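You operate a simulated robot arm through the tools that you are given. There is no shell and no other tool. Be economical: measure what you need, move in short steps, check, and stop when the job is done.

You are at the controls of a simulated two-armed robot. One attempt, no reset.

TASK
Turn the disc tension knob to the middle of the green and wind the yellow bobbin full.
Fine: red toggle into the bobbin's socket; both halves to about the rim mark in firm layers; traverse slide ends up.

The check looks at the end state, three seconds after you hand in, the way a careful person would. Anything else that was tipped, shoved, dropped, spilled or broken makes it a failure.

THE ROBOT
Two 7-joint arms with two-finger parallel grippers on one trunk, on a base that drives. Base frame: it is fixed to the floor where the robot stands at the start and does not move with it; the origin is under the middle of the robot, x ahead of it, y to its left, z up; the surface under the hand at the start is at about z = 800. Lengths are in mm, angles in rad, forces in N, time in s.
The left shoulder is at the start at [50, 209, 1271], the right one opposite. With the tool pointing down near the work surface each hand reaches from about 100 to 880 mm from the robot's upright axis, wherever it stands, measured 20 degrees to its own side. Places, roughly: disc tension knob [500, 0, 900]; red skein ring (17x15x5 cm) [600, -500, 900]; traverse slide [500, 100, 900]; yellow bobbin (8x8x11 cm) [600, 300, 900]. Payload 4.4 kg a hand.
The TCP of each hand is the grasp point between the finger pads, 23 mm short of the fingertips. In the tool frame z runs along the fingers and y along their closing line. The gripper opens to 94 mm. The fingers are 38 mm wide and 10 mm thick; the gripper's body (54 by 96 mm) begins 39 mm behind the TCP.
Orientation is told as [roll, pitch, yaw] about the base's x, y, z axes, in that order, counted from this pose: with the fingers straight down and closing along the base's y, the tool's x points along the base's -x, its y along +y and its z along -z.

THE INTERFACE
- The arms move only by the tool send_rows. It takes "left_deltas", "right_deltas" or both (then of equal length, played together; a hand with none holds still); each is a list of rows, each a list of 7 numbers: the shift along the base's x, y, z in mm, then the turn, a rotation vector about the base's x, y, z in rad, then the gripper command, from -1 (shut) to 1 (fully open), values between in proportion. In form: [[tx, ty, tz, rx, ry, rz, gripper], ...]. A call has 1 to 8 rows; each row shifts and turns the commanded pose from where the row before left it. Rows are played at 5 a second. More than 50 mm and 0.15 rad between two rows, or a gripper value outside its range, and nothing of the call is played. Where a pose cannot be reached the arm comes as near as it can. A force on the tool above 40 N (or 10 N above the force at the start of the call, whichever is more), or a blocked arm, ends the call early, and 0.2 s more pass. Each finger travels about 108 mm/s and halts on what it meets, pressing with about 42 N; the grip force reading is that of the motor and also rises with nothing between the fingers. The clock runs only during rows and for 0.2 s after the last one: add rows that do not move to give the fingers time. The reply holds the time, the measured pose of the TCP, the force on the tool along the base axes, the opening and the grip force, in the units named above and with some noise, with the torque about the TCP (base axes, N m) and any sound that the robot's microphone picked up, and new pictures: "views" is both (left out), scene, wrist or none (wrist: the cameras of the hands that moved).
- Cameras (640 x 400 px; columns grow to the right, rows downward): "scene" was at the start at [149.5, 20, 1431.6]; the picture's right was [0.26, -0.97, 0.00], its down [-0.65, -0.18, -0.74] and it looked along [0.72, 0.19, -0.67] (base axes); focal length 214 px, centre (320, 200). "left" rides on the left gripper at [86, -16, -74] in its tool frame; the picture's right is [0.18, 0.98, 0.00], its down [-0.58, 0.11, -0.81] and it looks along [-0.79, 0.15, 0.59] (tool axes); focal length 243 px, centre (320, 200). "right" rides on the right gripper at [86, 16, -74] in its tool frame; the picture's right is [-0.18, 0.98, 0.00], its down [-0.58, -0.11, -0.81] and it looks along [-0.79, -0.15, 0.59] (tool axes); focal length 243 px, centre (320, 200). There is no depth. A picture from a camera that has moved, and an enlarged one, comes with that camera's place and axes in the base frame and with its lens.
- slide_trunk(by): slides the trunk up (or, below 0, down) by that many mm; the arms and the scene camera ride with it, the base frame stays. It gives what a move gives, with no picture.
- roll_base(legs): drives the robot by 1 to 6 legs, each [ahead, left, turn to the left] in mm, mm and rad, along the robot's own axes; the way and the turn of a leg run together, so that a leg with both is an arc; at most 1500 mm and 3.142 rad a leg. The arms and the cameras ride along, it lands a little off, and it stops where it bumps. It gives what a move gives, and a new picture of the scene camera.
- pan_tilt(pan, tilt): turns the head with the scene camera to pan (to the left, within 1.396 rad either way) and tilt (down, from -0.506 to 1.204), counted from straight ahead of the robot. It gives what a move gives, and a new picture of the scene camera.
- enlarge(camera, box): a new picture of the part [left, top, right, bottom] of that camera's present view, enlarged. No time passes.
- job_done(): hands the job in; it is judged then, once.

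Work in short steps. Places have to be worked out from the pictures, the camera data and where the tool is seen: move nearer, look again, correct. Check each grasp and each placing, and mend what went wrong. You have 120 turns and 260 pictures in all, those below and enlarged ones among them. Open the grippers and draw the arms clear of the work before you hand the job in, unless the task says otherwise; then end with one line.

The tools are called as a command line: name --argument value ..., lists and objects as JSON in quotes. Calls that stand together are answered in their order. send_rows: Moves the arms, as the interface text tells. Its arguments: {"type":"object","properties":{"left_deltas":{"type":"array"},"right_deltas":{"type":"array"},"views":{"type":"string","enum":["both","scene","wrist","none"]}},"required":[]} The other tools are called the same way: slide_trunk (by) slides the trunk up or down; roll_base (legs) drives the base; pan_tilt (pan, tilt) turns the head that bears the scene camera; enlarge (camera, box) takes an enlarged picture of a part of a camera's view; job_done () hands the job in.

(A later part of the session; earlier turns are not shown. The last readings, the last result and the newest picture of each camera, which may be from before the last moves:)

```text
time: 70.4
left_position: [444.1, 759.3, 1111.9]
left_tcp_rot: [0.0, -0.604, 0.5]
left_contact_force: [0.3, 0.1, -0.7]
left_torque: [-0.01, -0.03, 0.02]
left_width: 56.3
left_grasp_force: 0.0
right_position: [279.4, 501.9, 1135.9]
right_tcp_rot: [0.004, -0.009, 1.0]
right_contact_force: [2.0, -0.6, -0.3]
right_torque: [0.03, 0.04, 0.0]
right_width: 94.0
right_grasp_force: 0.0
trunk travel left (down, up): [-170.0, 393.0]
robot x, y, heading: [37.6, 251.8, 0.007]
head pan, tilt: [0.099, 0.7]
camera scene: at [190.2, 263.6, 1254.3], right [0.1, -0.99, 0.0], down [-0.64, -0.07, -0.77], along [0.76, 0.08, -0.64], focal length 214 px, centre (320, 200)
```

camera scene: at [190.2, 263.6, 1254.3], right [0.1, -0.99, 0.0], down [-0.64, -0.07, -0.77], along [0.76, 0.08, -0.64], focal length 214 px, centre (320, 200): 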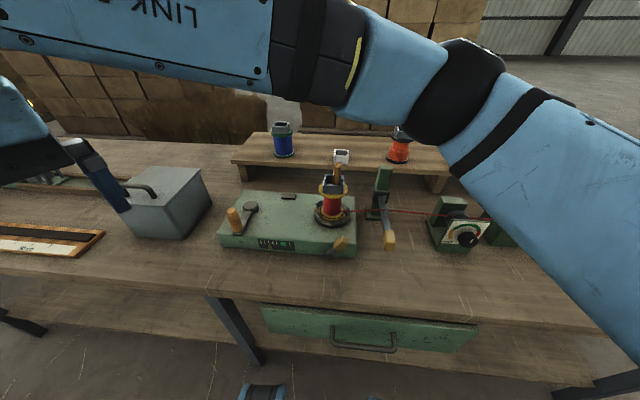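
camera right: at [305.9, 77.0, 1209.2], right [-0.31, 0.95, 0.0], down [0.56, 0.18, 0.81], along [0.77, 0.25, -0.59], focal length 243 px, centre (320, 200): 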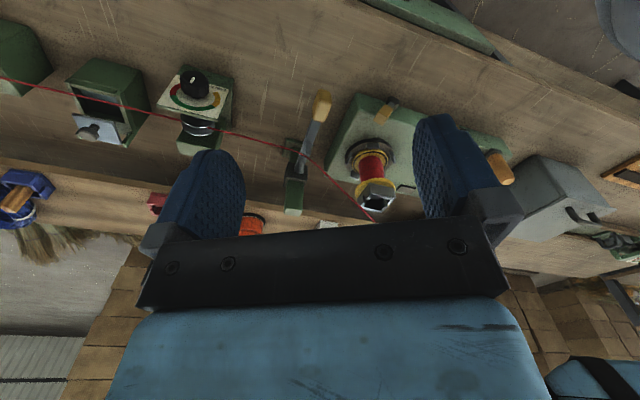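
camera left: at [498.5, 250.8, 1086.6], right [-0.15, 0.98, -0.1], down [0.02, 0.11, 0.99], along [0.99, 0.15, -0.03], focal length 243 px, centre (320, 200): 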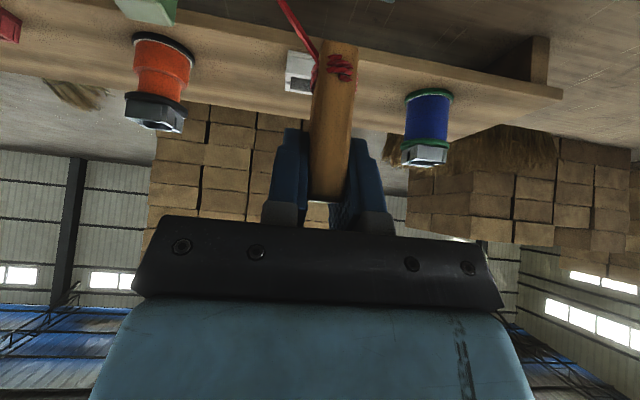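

Now I'll unwind both hands: the right one over toward the traverse side, the left one to a plain downward pose near the crank.

send_rows --left_deltas '[[0, -15, 0, 0, 0, -0.125, 0.6], [0, -20, 0, 0, 0, -0.125, 0.6], [0, -25, 0, 0, 0, -0.125, 0.6], [0, -30, 0, 0, 0, -0.125, 0.6], [0, -30, 0, 0, 0.15, 0, 0.6], [0, -30, 0, 0, 0.15, 0, 0.6], [0, -30, 0, 0, 0.15, 0, 0.6], [0, -30, 0, 0, 0.15, 0, 0.6]]' --right_deltas '[[10, -47, 0, 0, 0, -0.125, 1], [10, -47, 0, 0, 0, -0.125, 1], [10, -47, 0, 0, 0, -0.125, 1], [10, -47, 0, 0, 0, -0.125, 1], [10, -47, 0, 0, 0, -0.125, 1], [10, -47, 0, 0, 0, -0.125, 1], [10, -47, 0, 0, 0, -0.125, 1], [10, -47, 0, 0, 0, -0.125, 1]]' --views "both"

enlarge --camera "scene" --box '[210, 160, 410, 280]'

```text
time: 72.2
left_position: [444.5, 545.0, 1113.1]
left_tcp_rot: [0.003, -0.001, 0.0]
left_contact_force: [0.7, 0.3, 0.1]
left_torque: [0.05, 0.0, -0.01]
left_width: 75.2
left_grasp_force: 0.1
right_position: [360.1, 122.7, 1135.3]
right_tcp_rot: [0.007, -0.007, -0.001]
right_contact_force: [-0.3, -1.3, -0.6]
right_torque: [0.01, 0.02, -0.02]
right_width: 93.9
right_grasp_force: 0.1
trunk travel left (down, up): [-170.0, 393.0]
robot x, y, heading: [37.7, 253.0, 0.005]
head pan, tilt: [0.099, 0.7]
camera scene: at [190.7, 260.4, 1254.2], right [0.1, -0.99, 0.0], down [-0.64, -0.06, -0.76], along [0.76, 0.08, -0.64], focal length 214 px, centre (320, 200)
camera right: at [273.8, 139.2, 1208.8], right [0.19, 0.98, 0.01], down [0.58, -0.12, 0.81], along [0.8, -0.15, -0.59], focal length 243 px, centre (320, 200)
camera left: at [357.1, 529.2, 1186.9], right [-0.18, 0.98, 0.0], down [0.58, 0.11, 0.81], along [0.79, 0.15, -0.59], focal length 243 px, centre (320, 200)
```

scene: 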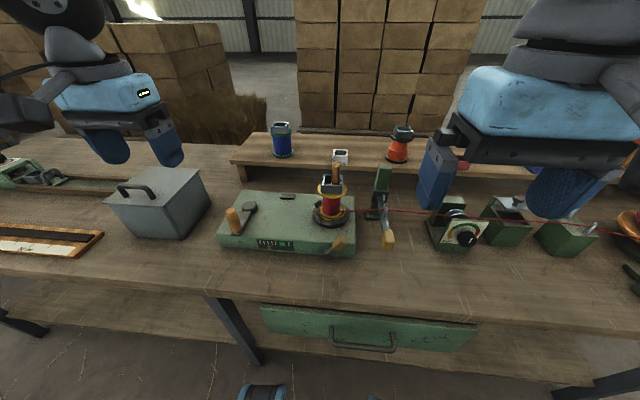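
right: 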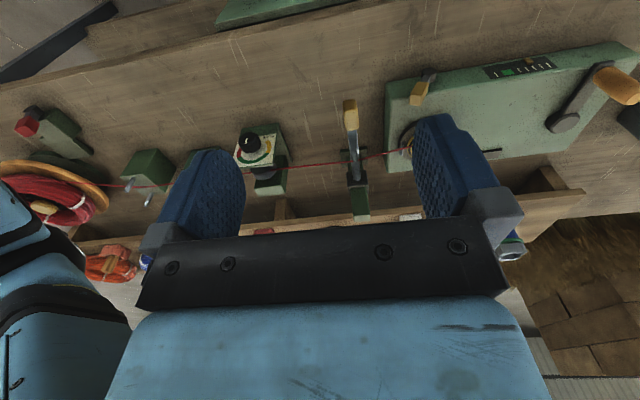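
left: 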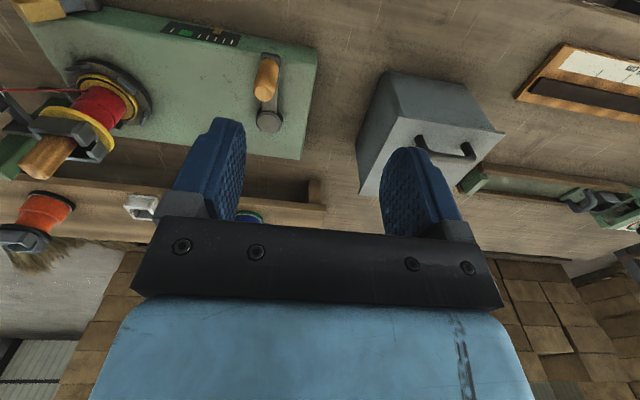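

```text
3.20 times, centred on (310, 220) of scene
camera zoom: at [190.7, 260.4, 1254.2], right [0.1, -0.99, 0.0], down [-0.64, -0.06, -0.76], along [0.76, 0.08, -0.64], focal length 686 px, centre (352, 136)
```

zoom: 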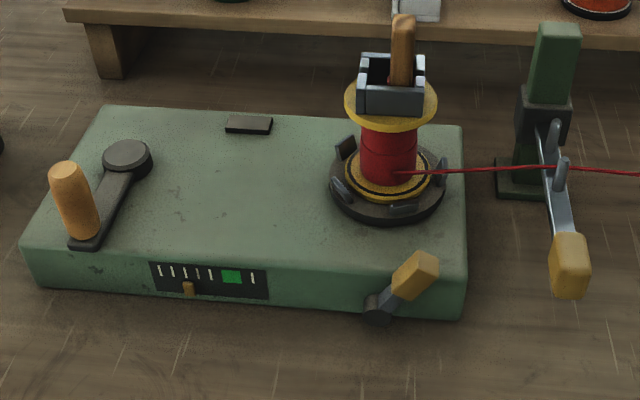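

I'll zoom in on the crank handle and the traverse handle to get exact positions.

enlarge --camera "left" --box '[210, 30, 330, 150]'

enlarge --camera "right" --box '[310, 80, 450, 230]'

enlarge --camera "scene" --box '[355, 155, 405, 260]'

```text
3.33 times, centred on (270, 90) of left
camera zoom: at [357.1, 529.2, 1186.9], right [-0.18, 0.98, 0.0], down [0.58, 0.11, 0.81], along [0.79, 0.15, -0.59], focal length 809 px, centre (487, 567)
```

zoom: 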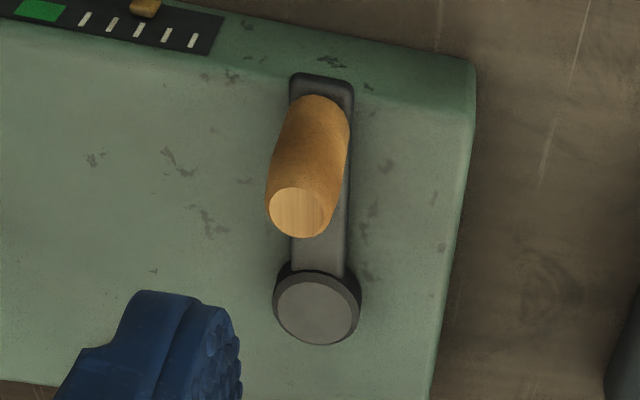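

```text
2.67 times, centred on (380, 155) of right
camera zoom: at [273.8, 139.2, 1208.8], right [0.19, 0.98, 0.01], down [0.58, -0.12, 0.81], along [0.8, -0.15, -0.59], focal length 647 px, centre (160, 320)
```

zoom: 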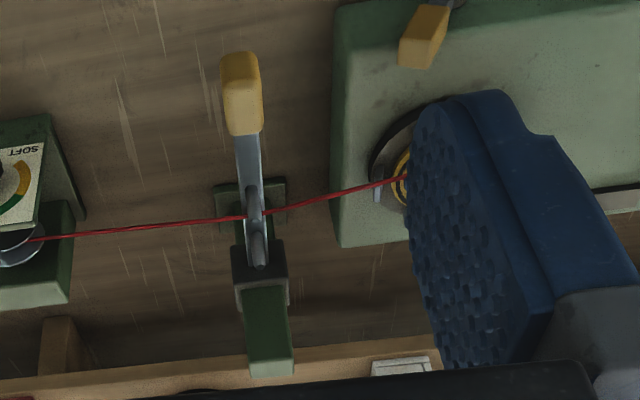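

```text
3.81 times, centred on (380, 208) of scene
camera zoom: at [190.7, 260.4, 1254.2], right [0.1, -0.99, 0.0], down [-0.64, -0.06, -0.76], along [0.76, 0.08, -0.64], focal length 817 px, centre (91, 171)
```

zoom: 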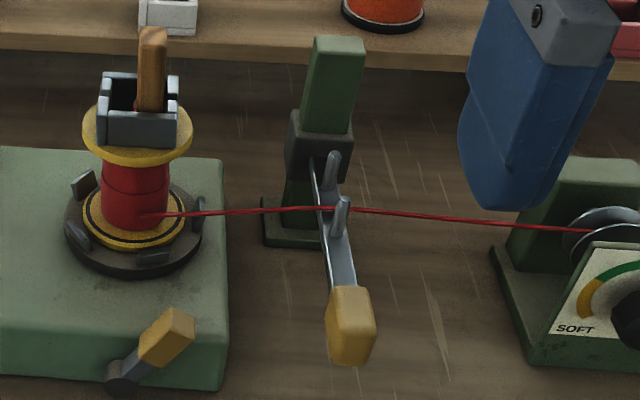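

Crank handle top is at (515, 494, 929), the hub at (602, 494, 866) with an arm radius of about 87 mm, and the traverse handle at about (507, 143, 880). I'll roll forward 40 mm for reach.

roll_base --legs '[[40, 0, 0]]'

```text
time: 73.1
left_position: [483.8, 549.0, 1112.2]
left_tcp_rot: [-0.001, -0.004, -0.001]
left_contact_force: [1.0, -0.2, -0.6]
left_torque: [-0.01, -0.01, -0.02]
left_width: 75.3
left_grasp_force: 0.0
right_position: [401.1, 126.1, 1136.0]
right_tcp_rot: [0.005, -0.005, 0.0]
right_contact_force: [0.8, -0.4, 0.1]
right_torque: [0.02, 0.02, 0.01]
right_width: 94.0
right_grasp_force: 0.0
trunk travel left (down, up): [-170.0, 393.0]
robot x, y, heading: [78.2, 254.1, -0.002]
head pan, tilt: [0.099, 0.7]
camera scene: at [231.5, 263.2, 1254.1], right [0.1, -0.99, 0.0], down [-0.64, -0.06, -0.76], along [0.76, 0.08, -0.65], focal length 214 px, centre (320, 200)
```

scene: 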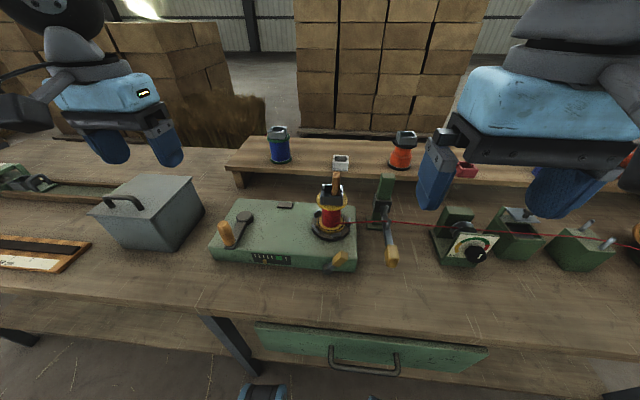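

Moving the left hand above the crank handle.

send_rows --left_deltas '[[16, -28, -35, 0, 0, 0, 0.2], [15, -27, -35, 0, 0, 0, 0.2], [0, 0, -42, 0, 0, 0, 0.2]]' --views "wrist"

```text
time: 73.9
left_position: [514.7, 493.0, 999.1]
left_tcp_rot: [-0.003, -0.003, -0.001]
left_contact_force: [0.3, -1.8, -0.6]
left_torque: [-0.02, 0.01, 0.01]
left_width: 56.5
left_grasp_force: 0.2
right_position: [399.3, 125.6, 1135.5]
right_tcp_rot: [0.002, -0.007, 0.0]
right_contact_force: [0.4, -0.2, -1.1]
right_torque: [-0.02, -0.01, 0.0]
right_width: 94.1
right_grasp_force: 0.0
trunk travel left (down, up): [-170.0, 393.0]
robot x, y, heading: [72.6, 255.1, -0.004]
head pan, tilt: [0.099, 0.7]
camera left: at [428.2, 476.7, 1073.1], right [-0.18, 0.98, 0.0], down [0.58, 0.11, 0.81], along [0.8, 0.15, -0.59], focal length 243 px, centre (320, 200)
```

left: 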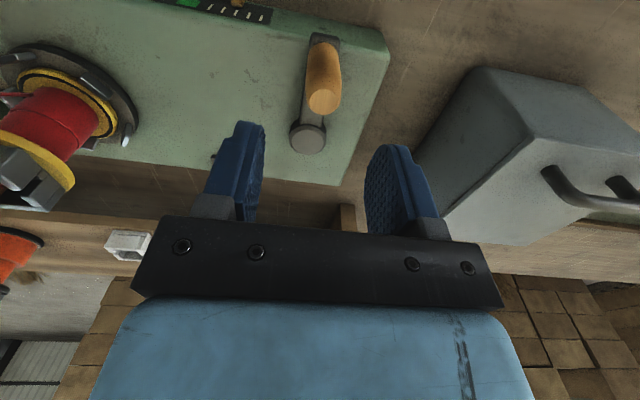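

The handle is aligned under the hand. I'll descend and grip it.

send_rows --left_deltas '[[0, 0, -40, 0, 0, 0, 0.0], [0, 0, -40, 0, 0, 0, 0.0], [0, 1, -12, 0, 0, 0, 0.0], [0, 0, 0, 0, 0, 0, -0.8], [0, 0, 0, 0, 0, 0, -0.8], [0, 0, 0, 0, 0, 0, -0.8]]' --views "wrist"

```text
time: 75.3
left_position: [514.0, 495.2, 908.2]
left_tcp_rot: [0.0, -0.004, -0.001]
left_contact_force: [-2.1, -0.9, -4.0]
left_torque: [0.86, -0.6, 0.01]
left_width: 23.4
left_grasp_force: 45.2
right_position: [400.0, 126.9, 1135.5]
right_tcp_rot: [0.005, -0.006, -0.001]
right_contact_force: [0.0, 0.3, 0.0]
right_torque: [0.01, -0.05, -0.03]
right_width: 94.0
right_grasp_force: 0.0
trunk travel left (down, up): [-170.0, 393.0]
robot x, y, heading: [74.4, 255.9, -0.001]
head pan, tilt: [0.099, 0.7]
camera left: at [427.5, 478.5, 981.5], right [-0.18, 0.98, 0.0], down [0.58, 0.11, 0.81], along [0.8, 0.15, -0.59], focal length 243 px, centre (320, 200)
```

left: 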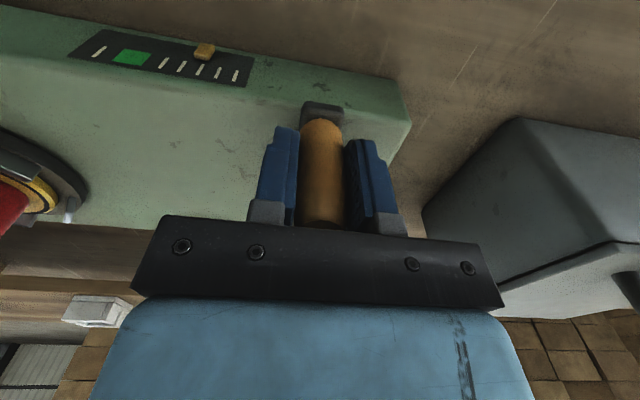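

The handle is gripped at 23 mm. I'll turn a trial quarter clockwise from above (handle moving +y) and watch forces, yarn and gauge.

send_rows --left_deltas '[[6.6, 33.3, 0, 0, 0, 0, -0.8], [18.9, 28.2, 0, 0, 0, 0, -0.8], [28.2, 18.9, 0, 0, 0, 0, -0.8], [33.3, 6.6, 0, 0, 0, 0, -0.8]]' --views "none"

enlarge --camera "scene" --box '[200, 165, 410, 280]'

```text
time: 76.3
left_position: [603.6, 580.8, 907.5]
left_tcp_rot: [-0.002, -0.006, -0.003]
left_contact_force: [2.4, -10.0, -12.0]
left_torque: [1.12, -0.24, 0.03]
left_width: 23.5
left_grasp_force: 44.9
right_position: [401.8, 125.0, 1134.9]
right_tcp_rot: [0.005, -0.004, -0.003]
right_contact_force: [-0.8, 0.0, -0.4]
right_torque: [0.02, 0.02, 0.01]
right_width: 94.3
right_grasp_force: 0.1
trunk travel left (down, up): [-170.0, 393.0]
robot x, y, heading: [75.0, 257.6, -0.001]
head pan, tilt: [0.099, 0.7]
```

```text
3.05 times, centred on (305, 222) of scene
camera zoom: at [231.9, 262.2, 1254.0], right [0.1, -1.0, 0.0], down [-0.64, -0.06, -0.76], along [0.76, 0.08, -0.65], focal length 654 px, centre (366, 131)
```

zoom: 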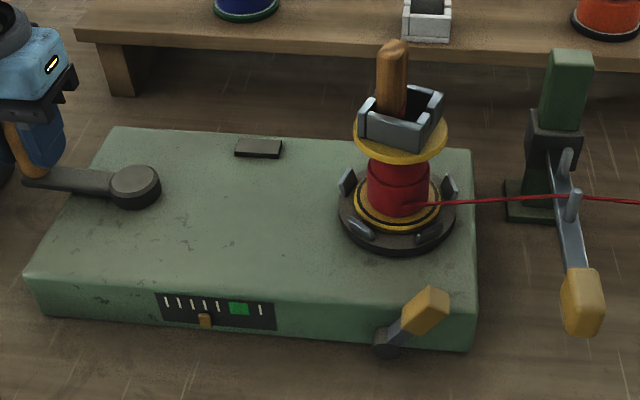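

The bobbin turns with the crank and the yarn is taken up. I'll continue another quarter plus half and keep watching the gauge and the yarn build.

send_rows --left_deltas '[[33.3, -6.6, 0, 0, 0, 0, -0.8], [28.2, -18.9, 0, 0, 0, 0, -0.8], [18.9, -28.2, 0, 0, 0, 0, -0.8], [6.6, -33.3, 0, 0, 0, 0, -0.8], [-6.6, -33.3, 0, 0, 0, 0, -0.8], [-18.9, -28.2, 0, 0, 0, 0, -0.8], [-28.2, -18.9, 0, 0, 0, 0, -0.8], [-33.3, -6.6, 0, 0, 0, 0, -0.8]]' --views "none"

enlarge --camera "scene" --box '[200, 165, 410, 280]'

```text
time: 77.8
left_position: [657.1, 433.5, 909.5]
left_tcp_rot: [-0.002, -0.009, -0.007]
left_contact_force: [10.6, -17.6, -26.1]
left_torque: [1.25, -0.74, -0.02]
left_width: 24.0
left_grasp_force: 45.4
left hand out of reach, approached as far as the arm can: row 6
right_position: [402.0, 123.0, 1134.9]
right_tcp_rot: [0.007, 0.0, -0.007]
right_contact_force: [0.0, 0.4, 0.8]
right_torque: [0.0, -0.02, 0.04]
right_width: 94.1
right_grasp_force: 0.0
trunk travel left (down, up): [-170.0, 393.0]
robot x, y, heading: [77.2, 255.2, -0.007]
head pan, tilt: [0.099, 0.7]
stopped in row 7 (left hand): the force on the tool passed its limit at 42 N (the readings are from after the stop); the commanded pose is now the measured one
```

```text
3.05 times, centred on (305, 222) of scene
camera zoom: at [234.2, 260.8, 1253.6], right [0.1, -1.0, 0.0], down [-0.64, -0.06, -0.76], along [0.76, 0.07, -0.65], focal length 654 px, centre (366, 131)
```

zoom: 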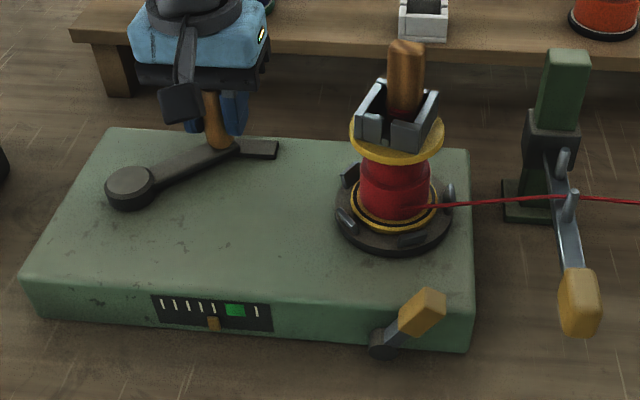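

The arm hit its reach limit at the far right of the circle. I'll check the bobbin build and the gauge closely before freeing the arm.

enlarge --camera "scene" --box '[300, 175, 355, 250]'

enlarge --camera "scene" --box '[240, 250, 300, 280]'

```text
5.33 times, centred on (328, 212) of scene
camera zoom: at [234.2, 260.8, 1253.6], right [0.1, -1.0, 0.0], down [-0.64, -0.06, -0.76], along [0.76, 0.07, -0.65], focal length 1144 px, centre (280, 133)
```

zoom: 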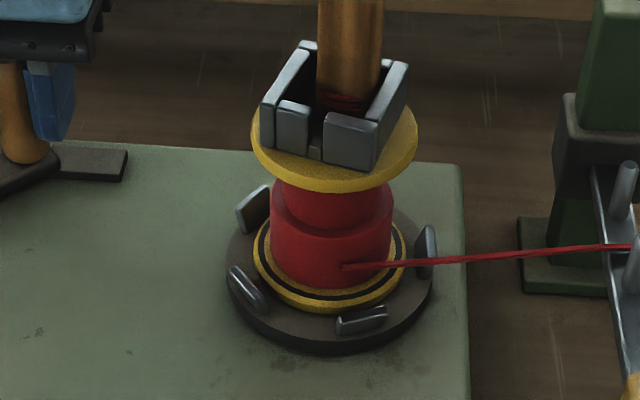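

```text
10.67 times, centred on (270, 265) of scene
camera zoom: at [234.2, 260.8, 1253.6], right [0.1, -1.0, 0.0], down [-0.64, -0.06, -0.76], along [0.76, 0.07, -0.65], focal length 2288 px, centre (853, -493)
```

zoom: 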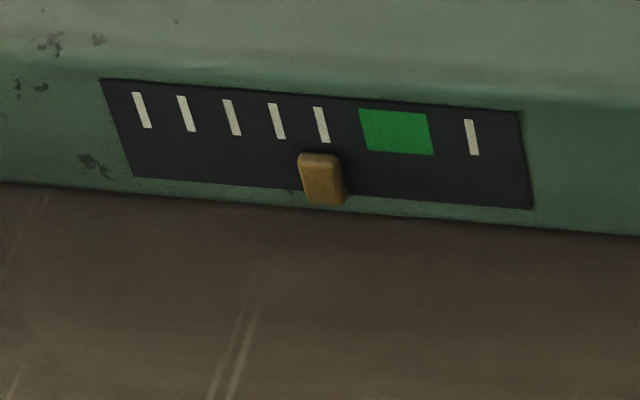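

The lower half has grown to roughly halfway to the black rim mark and the gauge is moving toward green. I'll finish this revolution, which now heads back toward the robot.

send_rows --left_deltas '[[-21.7, -19.9, -1, 0, 0, 0, -0.8], [-33.3, -6.6, -1, 0, 0, 0, -0.8], [-33.3, 6.6, 0, 0, 0, 0, -0.8], [-28.2, 18.9, 0, 0, 0, 0, -0.8], [-18.9, 28.2, 0, 0, 0, 0, -0.8], [-6.6, 33.3, 0, 0, 0, 0, -0.8]]' --views "none"

enlarge --camera "scene" --box '[300, 175, 355, 250]'

enlarge --camera "scene" --box '[200, 200, 300, 280]'

```text
time: 78.1
left_position: [643.5, 424.8, 911.7]
left_tcp_rot: [-0.007, -0.01, -0.006]
left_contact_force: [5.4, -15.9, -26.1]
left_torque: [1.26, -0.8, 0.02]
left_width: 23.6
left_grasp_force: 44.8
left hand out of reach, approached as far as the arm can: row 1
right_position: [401.8, 122.3, 1133.8]
right_tcp_rot: [0.005, -0.003, -0.004]
right_contact_force: [-0.1, 0.0, -0.7]
right_torque: [-0.02, -0.03, 0.02]
right_width: 94.0
right_grasp_force: 0.1
trunk travel left (down, up): [-170.0, 393.0]
robot x, y, heading: [76.1, 255.8, -0.009]
head pan, tilt: [0.099, 0.7]
stopped in row 1 (left hand): the force on the tool passed its limit at 43 N (the readings are from after the stop); the commanded pose is now the measured one
```

```text
5.33 times, centred on (328, 212) of scene
camera zoom: at [234.3, 260.5, 1253.8], right [0.09, -1.0, 0.0], down [-0.64, -0.06, -0.76], along [0.76, 0.07, -0.65], focal length 1144 px, centre (280, 133)
```

zoom: 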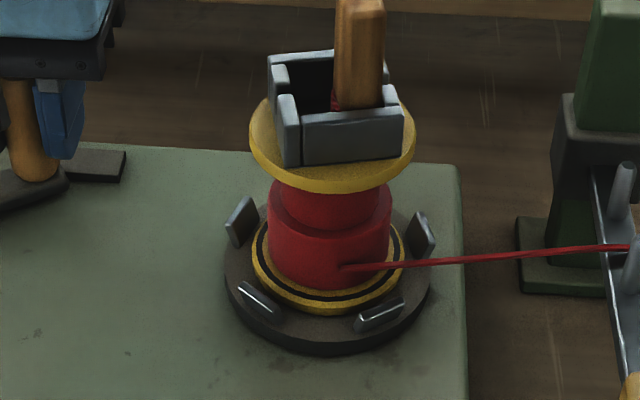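

```text
5.00 times, centred on (250, 240) of scene
camera zoom: at [234.3, 260.5, 1253.8], right [0.09, -1.0, 0.0], down [-0.64, -0.06, -0.76], along [0.76, 0.07, -0.65], focal length 1072 px, centre (670, 0)
```

zoom: 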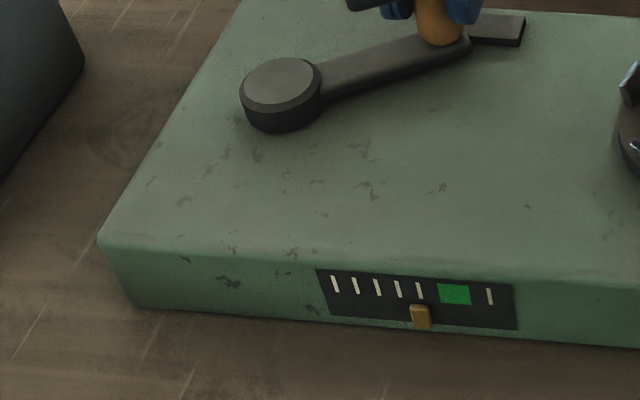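

The arm is out of reach here and pulling up on the handle. I'll release, lift off and roll the base forward for a better reach.

send_rows --left_deltas '[[0, 0, 0, 0, 0, 0, 0.0], [0, 0, 0, 0, 0, 0, 0.0], [-10, 0, 45, 0, 0, 0, 0.0], [-10, 0, 45, 0, 0, 0, 0.0]]' --views "none"

roll_base --legs '[[22, -20, 0]]'

```text
time: 79.1
left_position: [621.1, 425.5, 1005.5]
left_tcp_rot: [-0.009, -0.017, -0.006]
left_contact_force: [0.0, -0.5, -1.0]
left_torque: [-0.01, 0.02, 0.0]
left_width: 47.1
left_grasp_force: 0.1
right_position: [399.9, 124.0, 1135.9]
right_tcp_rot: [0.004, -0.008, -0.004]
right_contact_force: [-0.4, -1.2, -0.3]
right_torque: [0.0, 0.03, 0.01]
right_width: 93.9
right_grasp_force: 0.0
trunk travel left (down, up): [-170.0, 393.0]
robot x, y, heading: [73.4, 253.1, -0.003]
head pan, tilt: [0.099, 0.7]
```

```text
time: 80.0
left_position: [644.7, 407.6, 1003.9]
left_tcp_rot: [-0.009, -0.015, -0.006]
left_contact_force: [0.5, -0.1, -0.5]
left_torque: [0.04, 0.02, -0.03]
left_width: 47.2
left_grasp_force: 0.1
right_position: [423.8, 103.7, 1136.5]
right_tcp_rot: [0.005, -0.005, -0.003]
right_contact_force: [0.6, -1.1, 0.1]
right_torque: [0.0, 0.01, 0.02]
right_width: 94.0
right_grasp_force: 0.0
trunk travel left (down, up): [-170.0, 393.0]
robot x, y, heading: [100.1, 239.4, -0.002]
head pan, tilt: [0.099, 0.7]
camera scene: at [254.4, 241.9, 1254.2], right [0.1, -1.0, 0.0], down [-0.64, -0.06, -0.76], along [0.76, 0.07, -0.64], focal length 214 px, centre (320, 200)
```

scene: 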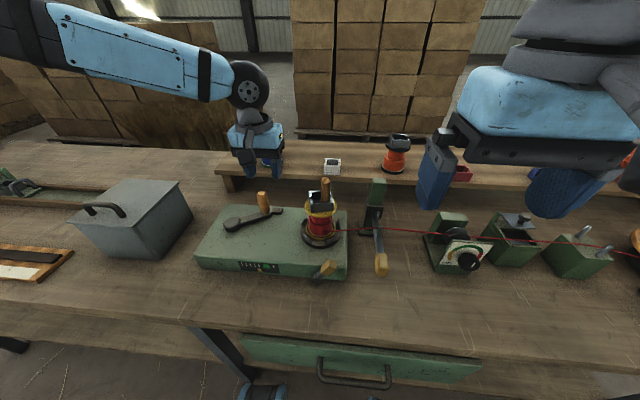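

I'll pitch the hand slightly for extra reach, move over the handle and look.

send_rows --left_deltas '[[0, 5, -5, 0, -0.1, 0, 0.1], [0, 5, -5, 0, -0.1, 0, 0.1], [0, 0, 0, 0, 0, 0, 0.1]]' --views "wrist"

enlarge --camera "scene" --box '[190, 170, 350, 280]'

```text
time: 80.8
left_position: [643.0, 416.2, 995.4]
left_tcp_rot: [-0.008, -0.217, -0.006]
left_contact_force: [-0.8, 0.3, -0.8]
left_torque: [0.02, -0.01, 0.02]
left_width: 51.9
left_grasp_force: 0.2
right_position: [422.4, 104.2, 1136.1]
right_tcp_rot: [0.003, -0.006, -0.003]
right_contact_force: [0.1, -0.3, 0.6]
right_torque: [-0.04, 0.0, 0.01]
right_width: 94.1
right_grasp_force: 0.0
trunk travel left (down, up): [-170.0, 393.0]
robot x, y, heading: [101.3, 235.3, -0.004]
head pan, tilt: [0.099, 0.7]
camera left: at [543.2, 400.5, 1049.1], right [-0.17, 0.98, -0.05], down [0.4, 0.11, 0.91], along [0.9, 0.14, -0.41], focal length 243 px, centre (320, 200)
```

left: 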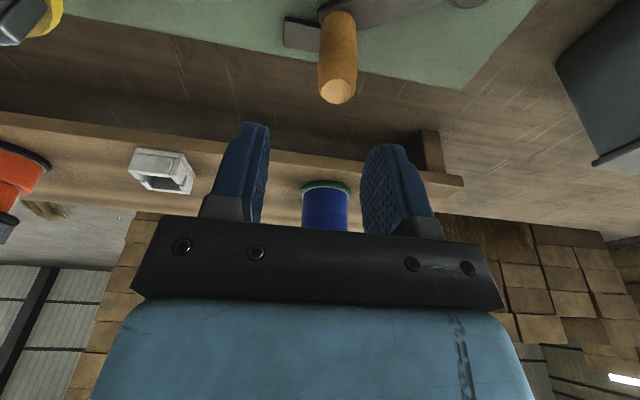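

```text
3.64 times, centred on (270, 225) of scene
camera zoom: at [253.8, 242.4, 1254.3], right [0.1, -1.0, 0.0], down [-0.64, -0.06, -0.76], along [0.76, 0.07, -0.64], focal length 780 px, centre (502, 109)
```

zoom: 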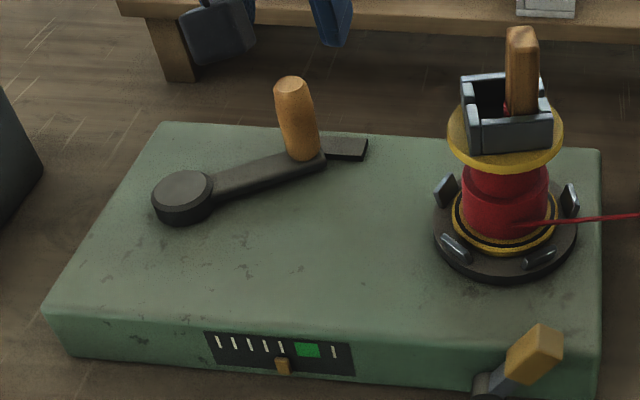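

The handle is now at about (648, 425). I'll descend and grip it.

send_rows --left_deltas '[[5, 9, -30, 0, 0, 0, 0.1], [0, 0, -35, 0, 0, 0, 0.1], [0, 0, -22, 0, 0, 0, 0.0], [0, 0, 0, 0, 0, 0, -0.8], [0, 0, 0, 0, 0, 0, -0.8], [0, 0, 0, 0, 0, 0, -0.8]]' --views "wrist"

```text
time: 82.2
left_position: [649.6, 424.0, 908.7]
left_tcp_rot: [-0.007, -0.217, -0.004]
left_contact_force: [3.4, -5.6, -5.6]
left_torque: [1.4, -0.78, 0.0]
left_width: 23.5
left_grasp_force: 44.7
right_position: [422.3, 103.6, 1135.3]
right_tcp_rot: [0.006, -0.006, -0.004]
right_contact_force: [0.3, -1.0, -0.2]
right_torque: [0.05, 0.01, 0.01]
right_width: 93.8
right_grasp_force: 0.1
trunk travel left (down, up): [-170.0, 393.0]
robot x, y, heading: [99.1, 240.1, -0.001]
head pan, tilt: [0.099, 0.7]
camera left: at [548.9, 408.4, 961.8], right [-0.17, 0.98, -0.05], down [0.4, 0.11, 0.91], along [0.9, 0.14, -0.41], focal length 243 px, centre (320, 200)
```

left: 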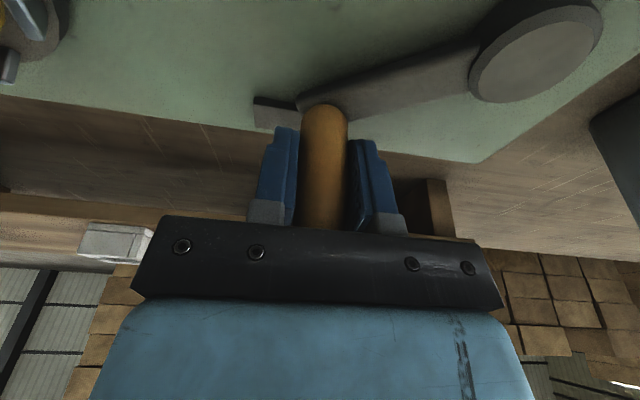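

Gripped. I'll continue clockwise back to the near side.

send_rows --left_deltas '[[-29.7, -14.1, 0, 0, 0, 0, -0.8], [-32.8, -0.6, 0, 0, 0, 0, -0.8], [-30.7, 11.8, 0, 0, 0, 0, -0.8], [-24, 22.3, 0, 0, 0, 0, -0.8], [-13.8, 29.8, 0, 0, 0, 0, -0.8], [-1.8, 32.8, 0, 0, 0, 0, -0.8]]' --views "none"

enlarge --camera "scene" --box '[285, 170, 350, 250]'

enlarge --camera "scene" --box '[190, 170, 350, 280]'

```text
time: 83.6
left_position: [518.5, 506.8, 908.5]
left_tcp_rot: [-0.008, -0.218, -0.004]
left_contact_force: [18.6, 0.5, 0.4]
left_torque: [0.9, -0.62, 0.0]
left_width: 23.6
left_grasp_force: 45.3
right_position: [423.2, 104.5, 1135.5]
right_tcp_rot: [0.002, -0.006, -0.007]
right_contact_force: [-0.2, -0.3, -0.4]
right_torque: [0.01, 0.01, 0.01]
right_width: 94.0
right_grasp_force: 0.0
trunk travel left (down, up): [-170.0, 393.0]
robot x, y, heading: [100.5, 237.2, -0.003]
head pan, tilt: [0.099, 0.7]
```

```text
5.00 times, centred on (318, 210) of scene
camera zoom: at [255.6, 242.4, 1254.2], right [0.1, -1.0, 0.0], down [-0.64, -0.06, -0.76], along [0.76, 0.07, -0.65], focal length 1072 px, centre (332, 150)
```

zoom: 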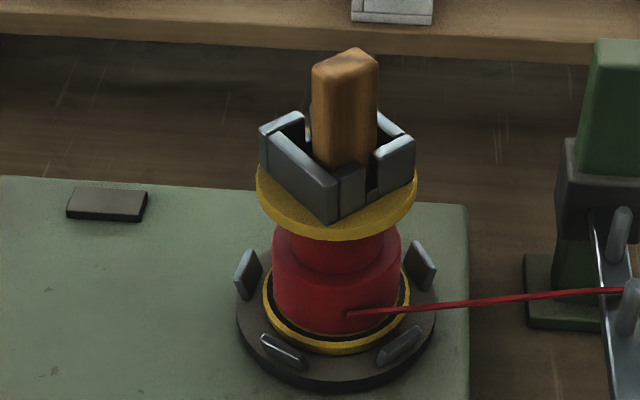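

```text
3.64 times, centred on (270, 225) of scene
camera zoom: at [255.6, 242.4, 1254.2], right [0.1, -1.0, 0.0], down [-0.64, -0.06, -0.76], along [0.76, 0.07, -0.65], focal length 780 px, centre (502, 109)
```

zoom: 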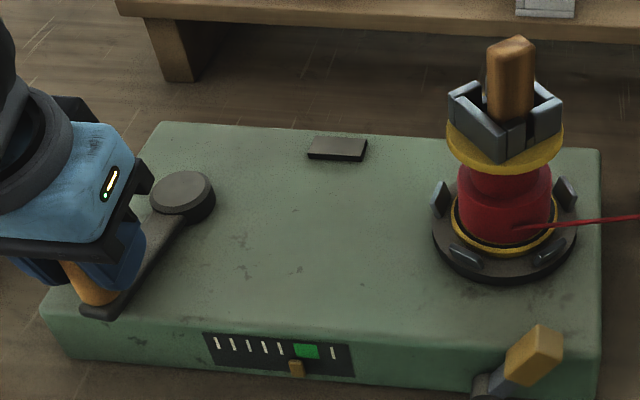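

The lower half is almost at the black rim mark and the gauge pointer is entering the green. I'll add about 65° more of crank.

send_rows --left_deltas '[[9, 30.2, 0, 0, 0, 0, -0.8], [21.6, 24.8, 0, 0, 0, 0, -0.8], [29.2, 14.9, 0, 0, 0, 0, -0.8]]' --views "none"

enlarge --camera "scene" --box '[285, 170, 350, 250]'

enlarge --camera "scene" --box '[225, 250, 285, 280]'

```text
time: 84.4
left_position: [576.8, 577.5, 908.1]
left_tcp_rot: [-0.007, -0.217, -0.006]
left_contact_force: [4.8, -5.9, 1.7]
left_torque: [1.31, 1.07, 0.02]
left_width: 23.5
left_grasp_force: 45.0
right_position: [424.2, 103.2, 1135.4]
right_tcp_rot: [0.006, -0.005, -0.003]
right_contact_force: [-0.4, -0.4, -0.1]
right_torque: [0.02, 0.01, 0.01]
right_width: 94.0
right_grasp_force: 0.1
trunk travel left (down, up): [-170.0, 393.0]
robot x, y, heading: [98.4, 239.3, -0.002]
head pan, tilt: [0.099, 0.7]
```

```text
5.00 times, centred on (318, 210) of scene
camera zoom: at [254.3, 241.5, 1254.3], right [0.1, -1.0, 0.0], down [-0.64, -0.06, -0.76], along [0.76, 0.07, -0.64], focal length 1072 px, centre (332, 150)
```

zoom: 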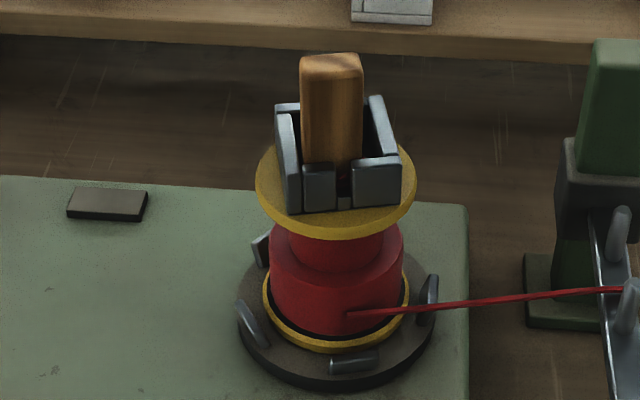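

```text
10.67 times, centred on (255, 265) of scene
camera zoom: at [254.3, 241.5, 1254.3], right [0.1, -1.0, 0.0], down [-0.64, -0.06, -0.76], along [0.76, 0.07, -0.64], focal length 2288 px, centre (1013, -493)
```

zoom: 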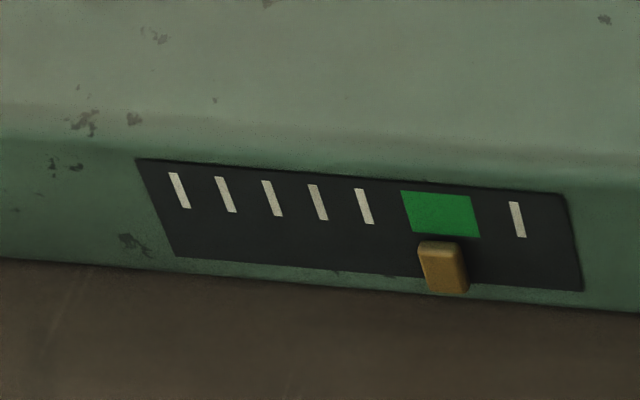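

The pointer is in the green and the lower half is at the mark. While the left hand holds the crank, I'll bring the right hand over the traverse handle.

send_rows --right_deltas '[[16, 8, -35, 0, 0, 0, 0.6], [16, 8, -35, 0, 0, 0, 0.6], [16, 8, -35, 0, 0, 0, 0.6], [16, 8, -35, 0, 0, 0, 0.6], [17, 7, -30, 0, 0, 0, 0.6]]' --views "wrist"

enlarge --camera "scene" --box '[340, 170, 420, 290]'

```text
time: 85.6
left_position: [575.4, 577.3, 908.1]
left_tcp_rot: [-0.007, -0.216, -0.006]
left_contact_force: [2.8, -4.1, -0.9]
left_torque: [1.41, 0.18, 0.04]
left_width: 23.5
left_grasp_force: 44.8
right_position: [505.2, 142.5, 966.2]
right_tcp_rot: [0.005, -0.007, -0.004]
right_contact_force: [-0.3, 0.0, 0.4]
right_torque: [-0.03, -0.02, -0.03]
right_width: 75.1
right_grasp_force: 0.0
trunk travel left (down, up): [-170.0, 393.0]
robot x, y, heading: [104.0, 235.1, -0.007]
head pan, tilt: [0.099, 0.7]
camera right: at [418.3, 159.4, 1039.5], right [0.19, 0.98, 0.01], down [0.57, -0.12, 0.81], along [0.8, -0.15, -0.59], focal length 243 px, centre (320, 200)
```

right: 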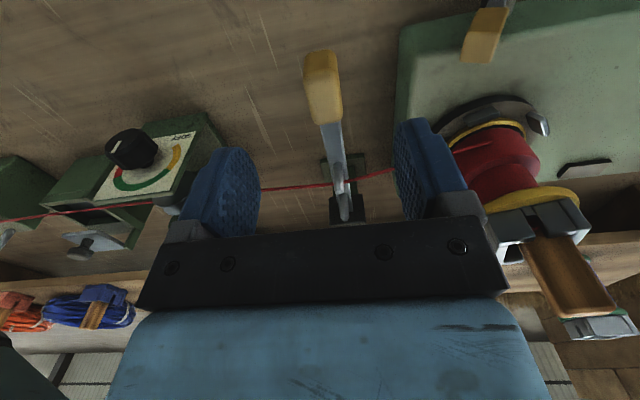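

```text
3.33 times, centred on (380, 230) of scene
camera zoom: at [254.0, 241.8, 1254.3], right [0.1, -1.0, 0.0], down [-0.64, -0.06, -0.76], along [0.76, 0.07, -0.64], focal length 715 px, centre (120, 100)
```

zoom: 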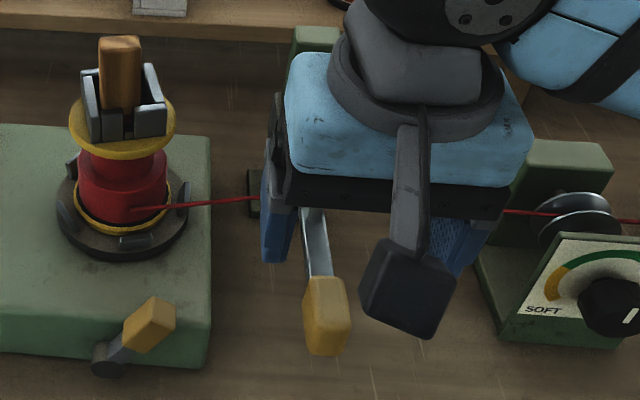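

Traverse handle is at about (501, 145, 889). I'll lower the open fingers around it and close.

send_rows --right_deltas '[[-4, 2, -30, 0, 0, 0, 0.4], [0, 0, -30, 0, 0, 0, 0.2], [0, 0, -17, 0, 0, 0, 0.2], [0, 0, 0, 0, 0, 0, -0.7], [0, 0, 0, 0, 0, 0, -0.7], [0, 0, 0, 0, 0, 0, -0.7]]' --views "wrist"

enlarge --camera "scene" --box '[340, 170, 420, 290]'

```text
time: 87.0
left_position: [576.2, 576.9, 907.0]
left_tcp_rot: [-0.009, -0.216, -0.005]
left_contact_force: [3.1, -9.0, 2.6]
left_torque: [1.4, 0.52, 0.04]
left_width: 23.7
left_grasp_force: 44.6
right_position: [500.5, 145.8, 888.7]
right_tcp_rot: [0.005, -0.006, -0.004]
right_contact_force: [0.6, 11.3, -0.7]
right_torque: [-0.47, -0.4, 0.69]
right_width: 21.8
right_grasp_force: 45.2
trunk travel left (down, up): [-170.0, 393.0]
robot x, y, heading: [103.3, 240.7, -0.001]
head pan, tilt: [0.099, 0.7]
camera right: at [413.9, 162.3, 962.2], right [0.19, 0.98, 0.01], down [0.58, -0.11, 0.81], along [0.8, -0.15, -0.59], focal length 243 px, centre (320, 200)
```

right: 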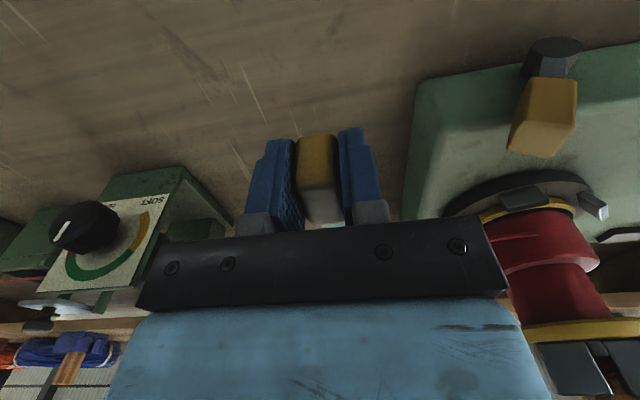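

```text
3.33 times, centred on (380, 230) of scene
camera zoom: at [254.0, 242.3, 1254.3], right [0.1, -1.0, 0.0], down [-0.64, -0.06, -0.76], along [0.76, 0.07, -0.64], focal length 715 px, centre (120, 100)
```

zoom: 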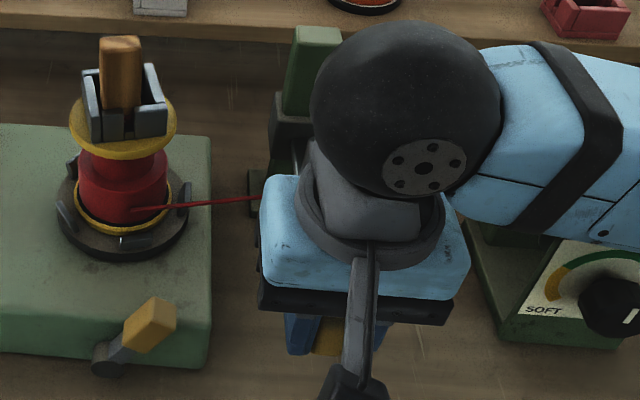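

The handle is gripped (22 mm). I'll lift the slide in small steps, watching force and the yarn level.

send_rows --right_deltas '[[0, 1, 8, 0, 0, 0, -0.7], [0, 0, 8, 0, 0, 0, -0.7], [0, 0, 8, 0, 0, 0, -0.7]]' --views "none"

enlarge --camera "scene" --box '[285, 160, 405, 280]'

```text
time: 87.8
left_position: [576.9, 577.5, 908.0]
left_tcp_rot: [-0.009, -0.217, -0.004]
left_contact_force: [0.3, -0.6, 4.4]
left_torque: [1.21, -0.53, -0.01]
left_width: 23.6
left_grasp_force: 45.1
right_position: [500.9, 146.3, 913.3]
right_tcp_rot: [0.004, -0.007, -0.005]
right_contact_force: [7.0, -1.4, -1.1]
right_torque: [-0.66, 0.37, 0.78]
right_width: 21.5
right_grasp_force: 45.6
trunk travel left (down, up): [-170.0, 393.0]
robot x, y, heading: [97.5, 236.4, -0.001]
head pan, tilt: [0.099, 0.7]
```

```text
3.33 times, centred on (345, 220) of scene
camera zoom: at [254.2, 241.8, 1254.3], right [0.1, -1.0, 0.0], down [-0.64, -0.06, -0.76], along [0.76, 0.07, -0.64], focal length 715 px, centre (237, 133)
```

zoom: 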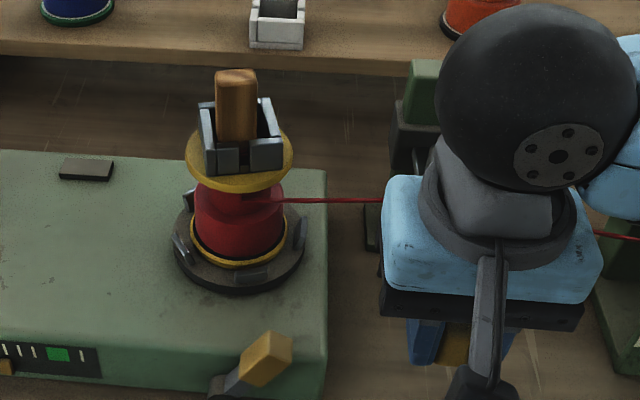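

The yarn is now on the upper half and the gauge has switched to that half's low reading. I'll raise a little more to find the top stop.

send_rows --right_deltas '[[0, 0, 5, 0, 0, 0, -0.7], [0, 0, 5, 0, 0, 0, -0.7]]' --views "none"

enlarge --camera "scene" --box '[285, 170, 350, 250]'

enlarge --camera "scene" --box '[225, 250, 285, 280]'

```text
time: 88.4
left_position: [576.4, 577.0, 907.6]
left_tcp_rot: [-0.008, -0.216, -0.005]
left_contact_force: [-2.5, 3.8, 16.7]
left_torque: [1.15, 0.47, 0.01]
left_width: 23.6
left_grasp_force: 45.1
right_position: [501.5, 144.8, 922.5]
right_tcp_rot: [0.003, -0.003, -0.004]
right_contact_force: [10.8, 0.6, -21.5]
right_torque: [-0.46, -0.98, 0.63]
right_width: 21.4
right_grasp_force: 44.9
trunk travel left (down, up): [-170.0, 393.0]
robot x, y, heading: [100.6, 237.2, -0.005]
head pan, tilt: [0.099, 0.7]
```

```text
5.00 times, centred on (318, 210) of scene
camera zoom: at [254.6, 241.7, 1254.0], right [0.1, -1.0, 0.0], down [-0.64, -0.06, -0.76], along [0.76, 0.07, -0.64], focal length 1072 px, centre (332, 150)
```

zoom: 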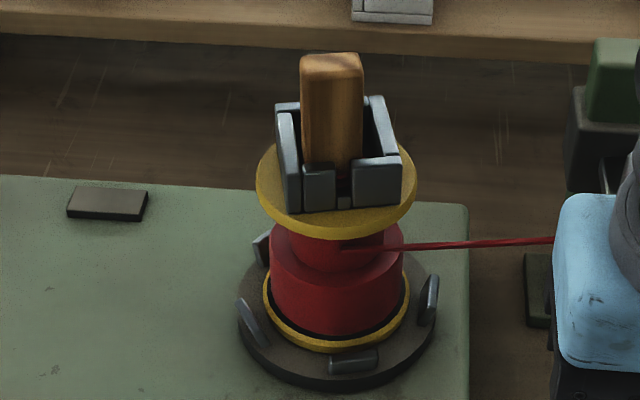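

```text
10.67 times, centred on (255, 265) of scene
camera zoom: at [254.6, 241.7, 1254.0], right [0.1, -1.0, 0.0], down [-0.64, -0.06, -0.76], along [0.76, 0.07, -0.64], focal length 2288 px, centre (1013, -493)
```

zoom: 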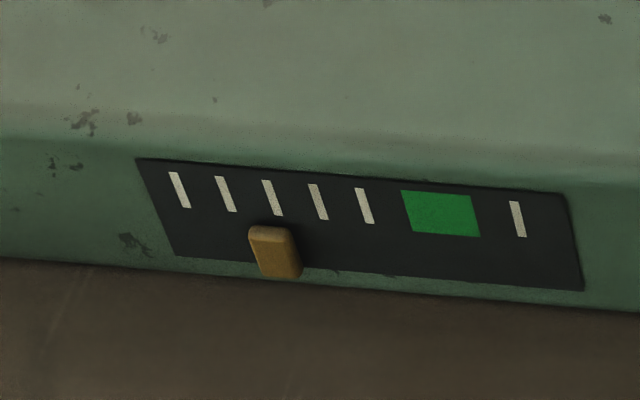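

The top stop is reached (about 33 mm up) with the yarn at the upper half. I'll relieve the right hand by 2 mm while still holding the slide up, and crank on clockwise.

send_rows --left_deltas '[[32.8, 3.5, 0, 0, 0, 0, -0.8], [31.8, -9.1, 0, 0, 0, 0, -0.8], [26, -20.4, 0, 0, 0, 0, -0.8], [16.5, -28.5, 0, 0, 0, 0, -0.8], [4.6, -32.7, 0, 0, 0, 0, -0.8], [-8, -32.1, 0, 0, 0, 0, -0.8], [-19.4, -26.7, 0, 0, 0, 0, -0.8], [-28, -17.5, 0, 0, 0, 0, -0.8]]' --right_deltas '[[0, 0, -2, 0, 0, 0, -0.7], [0, 0, 0, 0, 0, 0, -0.7], [0, 0, 0, 0, 0, 0, -0.7], [0, 0, 0, 0, 0, 0, -0.7], [0, 0, 0, 0, 0, 0, -0.7], [0, 0, 0, 0, 0, 0, -0.7], [0, 0, 0, 0, 0, 0, -0.7], [0, 0, 0, 0, 0, 0, -0.7]]' --views "none"

enlarge --camera "scene" --box '[190, 170, 350, 280]'

```text
time: 90.4
left_position: [632.1, 415.9, 907.8]
left_tcp_rot: [-0.002, -0.213, 0.0]
left_contact_force: [-1.5, 1.1, 1.1]
left_torque: [0.81, -0.23, -0.01]
left_width: 23.3
left_grasp_force: 44.7
right_position: [499.2, 146.8, 921.5]
right_tcp_rot: [0.002, -0.007, -0.003]
right_contact_force: [0.8, 1.7, -2.8]
right_torque: [-0.28, -0.74, 0.49]
right_width: 21.5
right_grasp_force: 45.3
trunk travel left (down, up): [-170.0, 393.0]
robot x, y, heading: [99.9, 237.2, 0.0]
head pan, tilt: [0.099, 0.7]
stopped in row 8 (left hand): the force on the tool passed its limit at 42 N (the readings are from after the stop); the commanded pose is now the measured one
```

```text
3.64 times, centred on (270, 225) of scene
camera zoom: at [253.6, 242.8, 1254.3], right [0.1, -1.0, 0.0], down [-0.64, -0.06, -0.76], along [0.76, 0.07, -0.64], focal length 780 px, centre (502, 109)
```

zoom: 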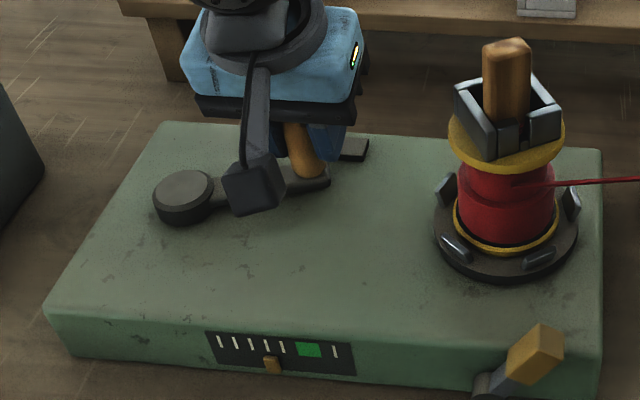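

The upper half is building well. I'll continue with slightly smaller steps.

send_rows --left_deltas '[[-25.6, -7.3, 0, 0, 0, 0, -0.8], [-26.6, 2.8, 0, 0, 0, 0, -0.8], [-24.5, 10.9, 0, 0, 0, 0, -0.8], [-19.8, 17.9, 0, 0, 0, 0, -0.8], [-13.4, 23.2, 0, 0, 0, 0, -0.8], [-5.6, 26.1, 0, 0, 0, 0, -0.8], [2.8, 26.6, 0, 0, 0, 0, -0.8], [10.9, 24.5, 0, 0, 0, 0, -0.8]]' --views "none"

enlarge --camera "scene" --box '[225, 250, 285, 280]'

enlarge --camera "scene" --box '[285, 170, 350, 250]'

```text
time: 92.2
left_position: [529.0, 540.0, 907.3]
left_tcp_rot: [-0.004, -0.211, -0.001]
left_contact_force: [3.5, -5.1, -2.4]
left_torque: [0.81, 0.29, 0.03]
left_width: 23.3
left_grasp_force: 44.9
right_position: [500.5, 145.7, 921.0]
right_tcp_rot: [0.002, -0.007, -0.005]
right_contact_force: [-6.4, 6.8, -1.7]
right_torque: [-0.45, 0.91, 0.73]
right_width: 21.7
right_grasp_force: 44.9
trunk travel left (down, up): [-170.0, 393.0]
robot x, y, heading: [99.9, 235.1, -0.003]
head pan, tilt: [0.099, 0.7]
```

```text
10.67 times, centred on (255, 265) of scene
camera zoom: at [253.7, 242.8, 1254.3], right [0.1, -1.0, 0.0], down [-0.64, -0.06, -0.76], along [0.76, 0.07, -0.64], focal length 2288 px, centre (1013, -493)
```

zoom: 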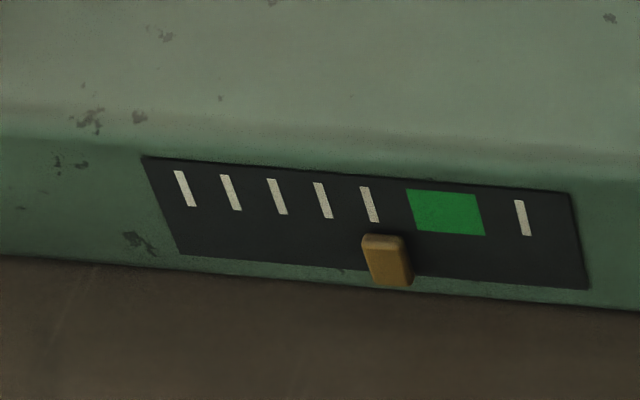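

```text
5.00 times, centred on (318, 210) of scene
camera zoom: at [253.7, 242.8, 1254.3], right [0.1, -1.0, 0.0], down [-0.64, -0.06, -0.76], along [0.76, 0.07, -0.64], focal length 1072 px, centre (332, 150)
```

zoom: 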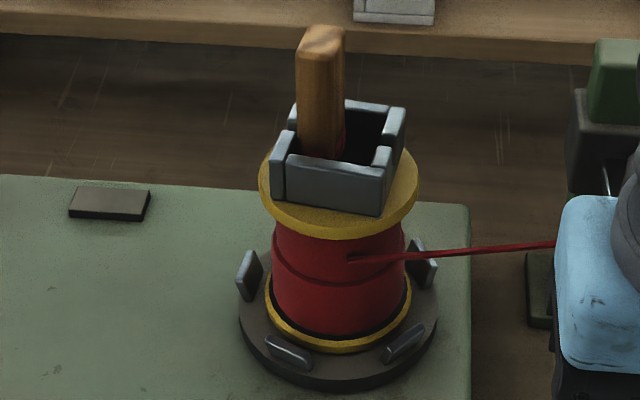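

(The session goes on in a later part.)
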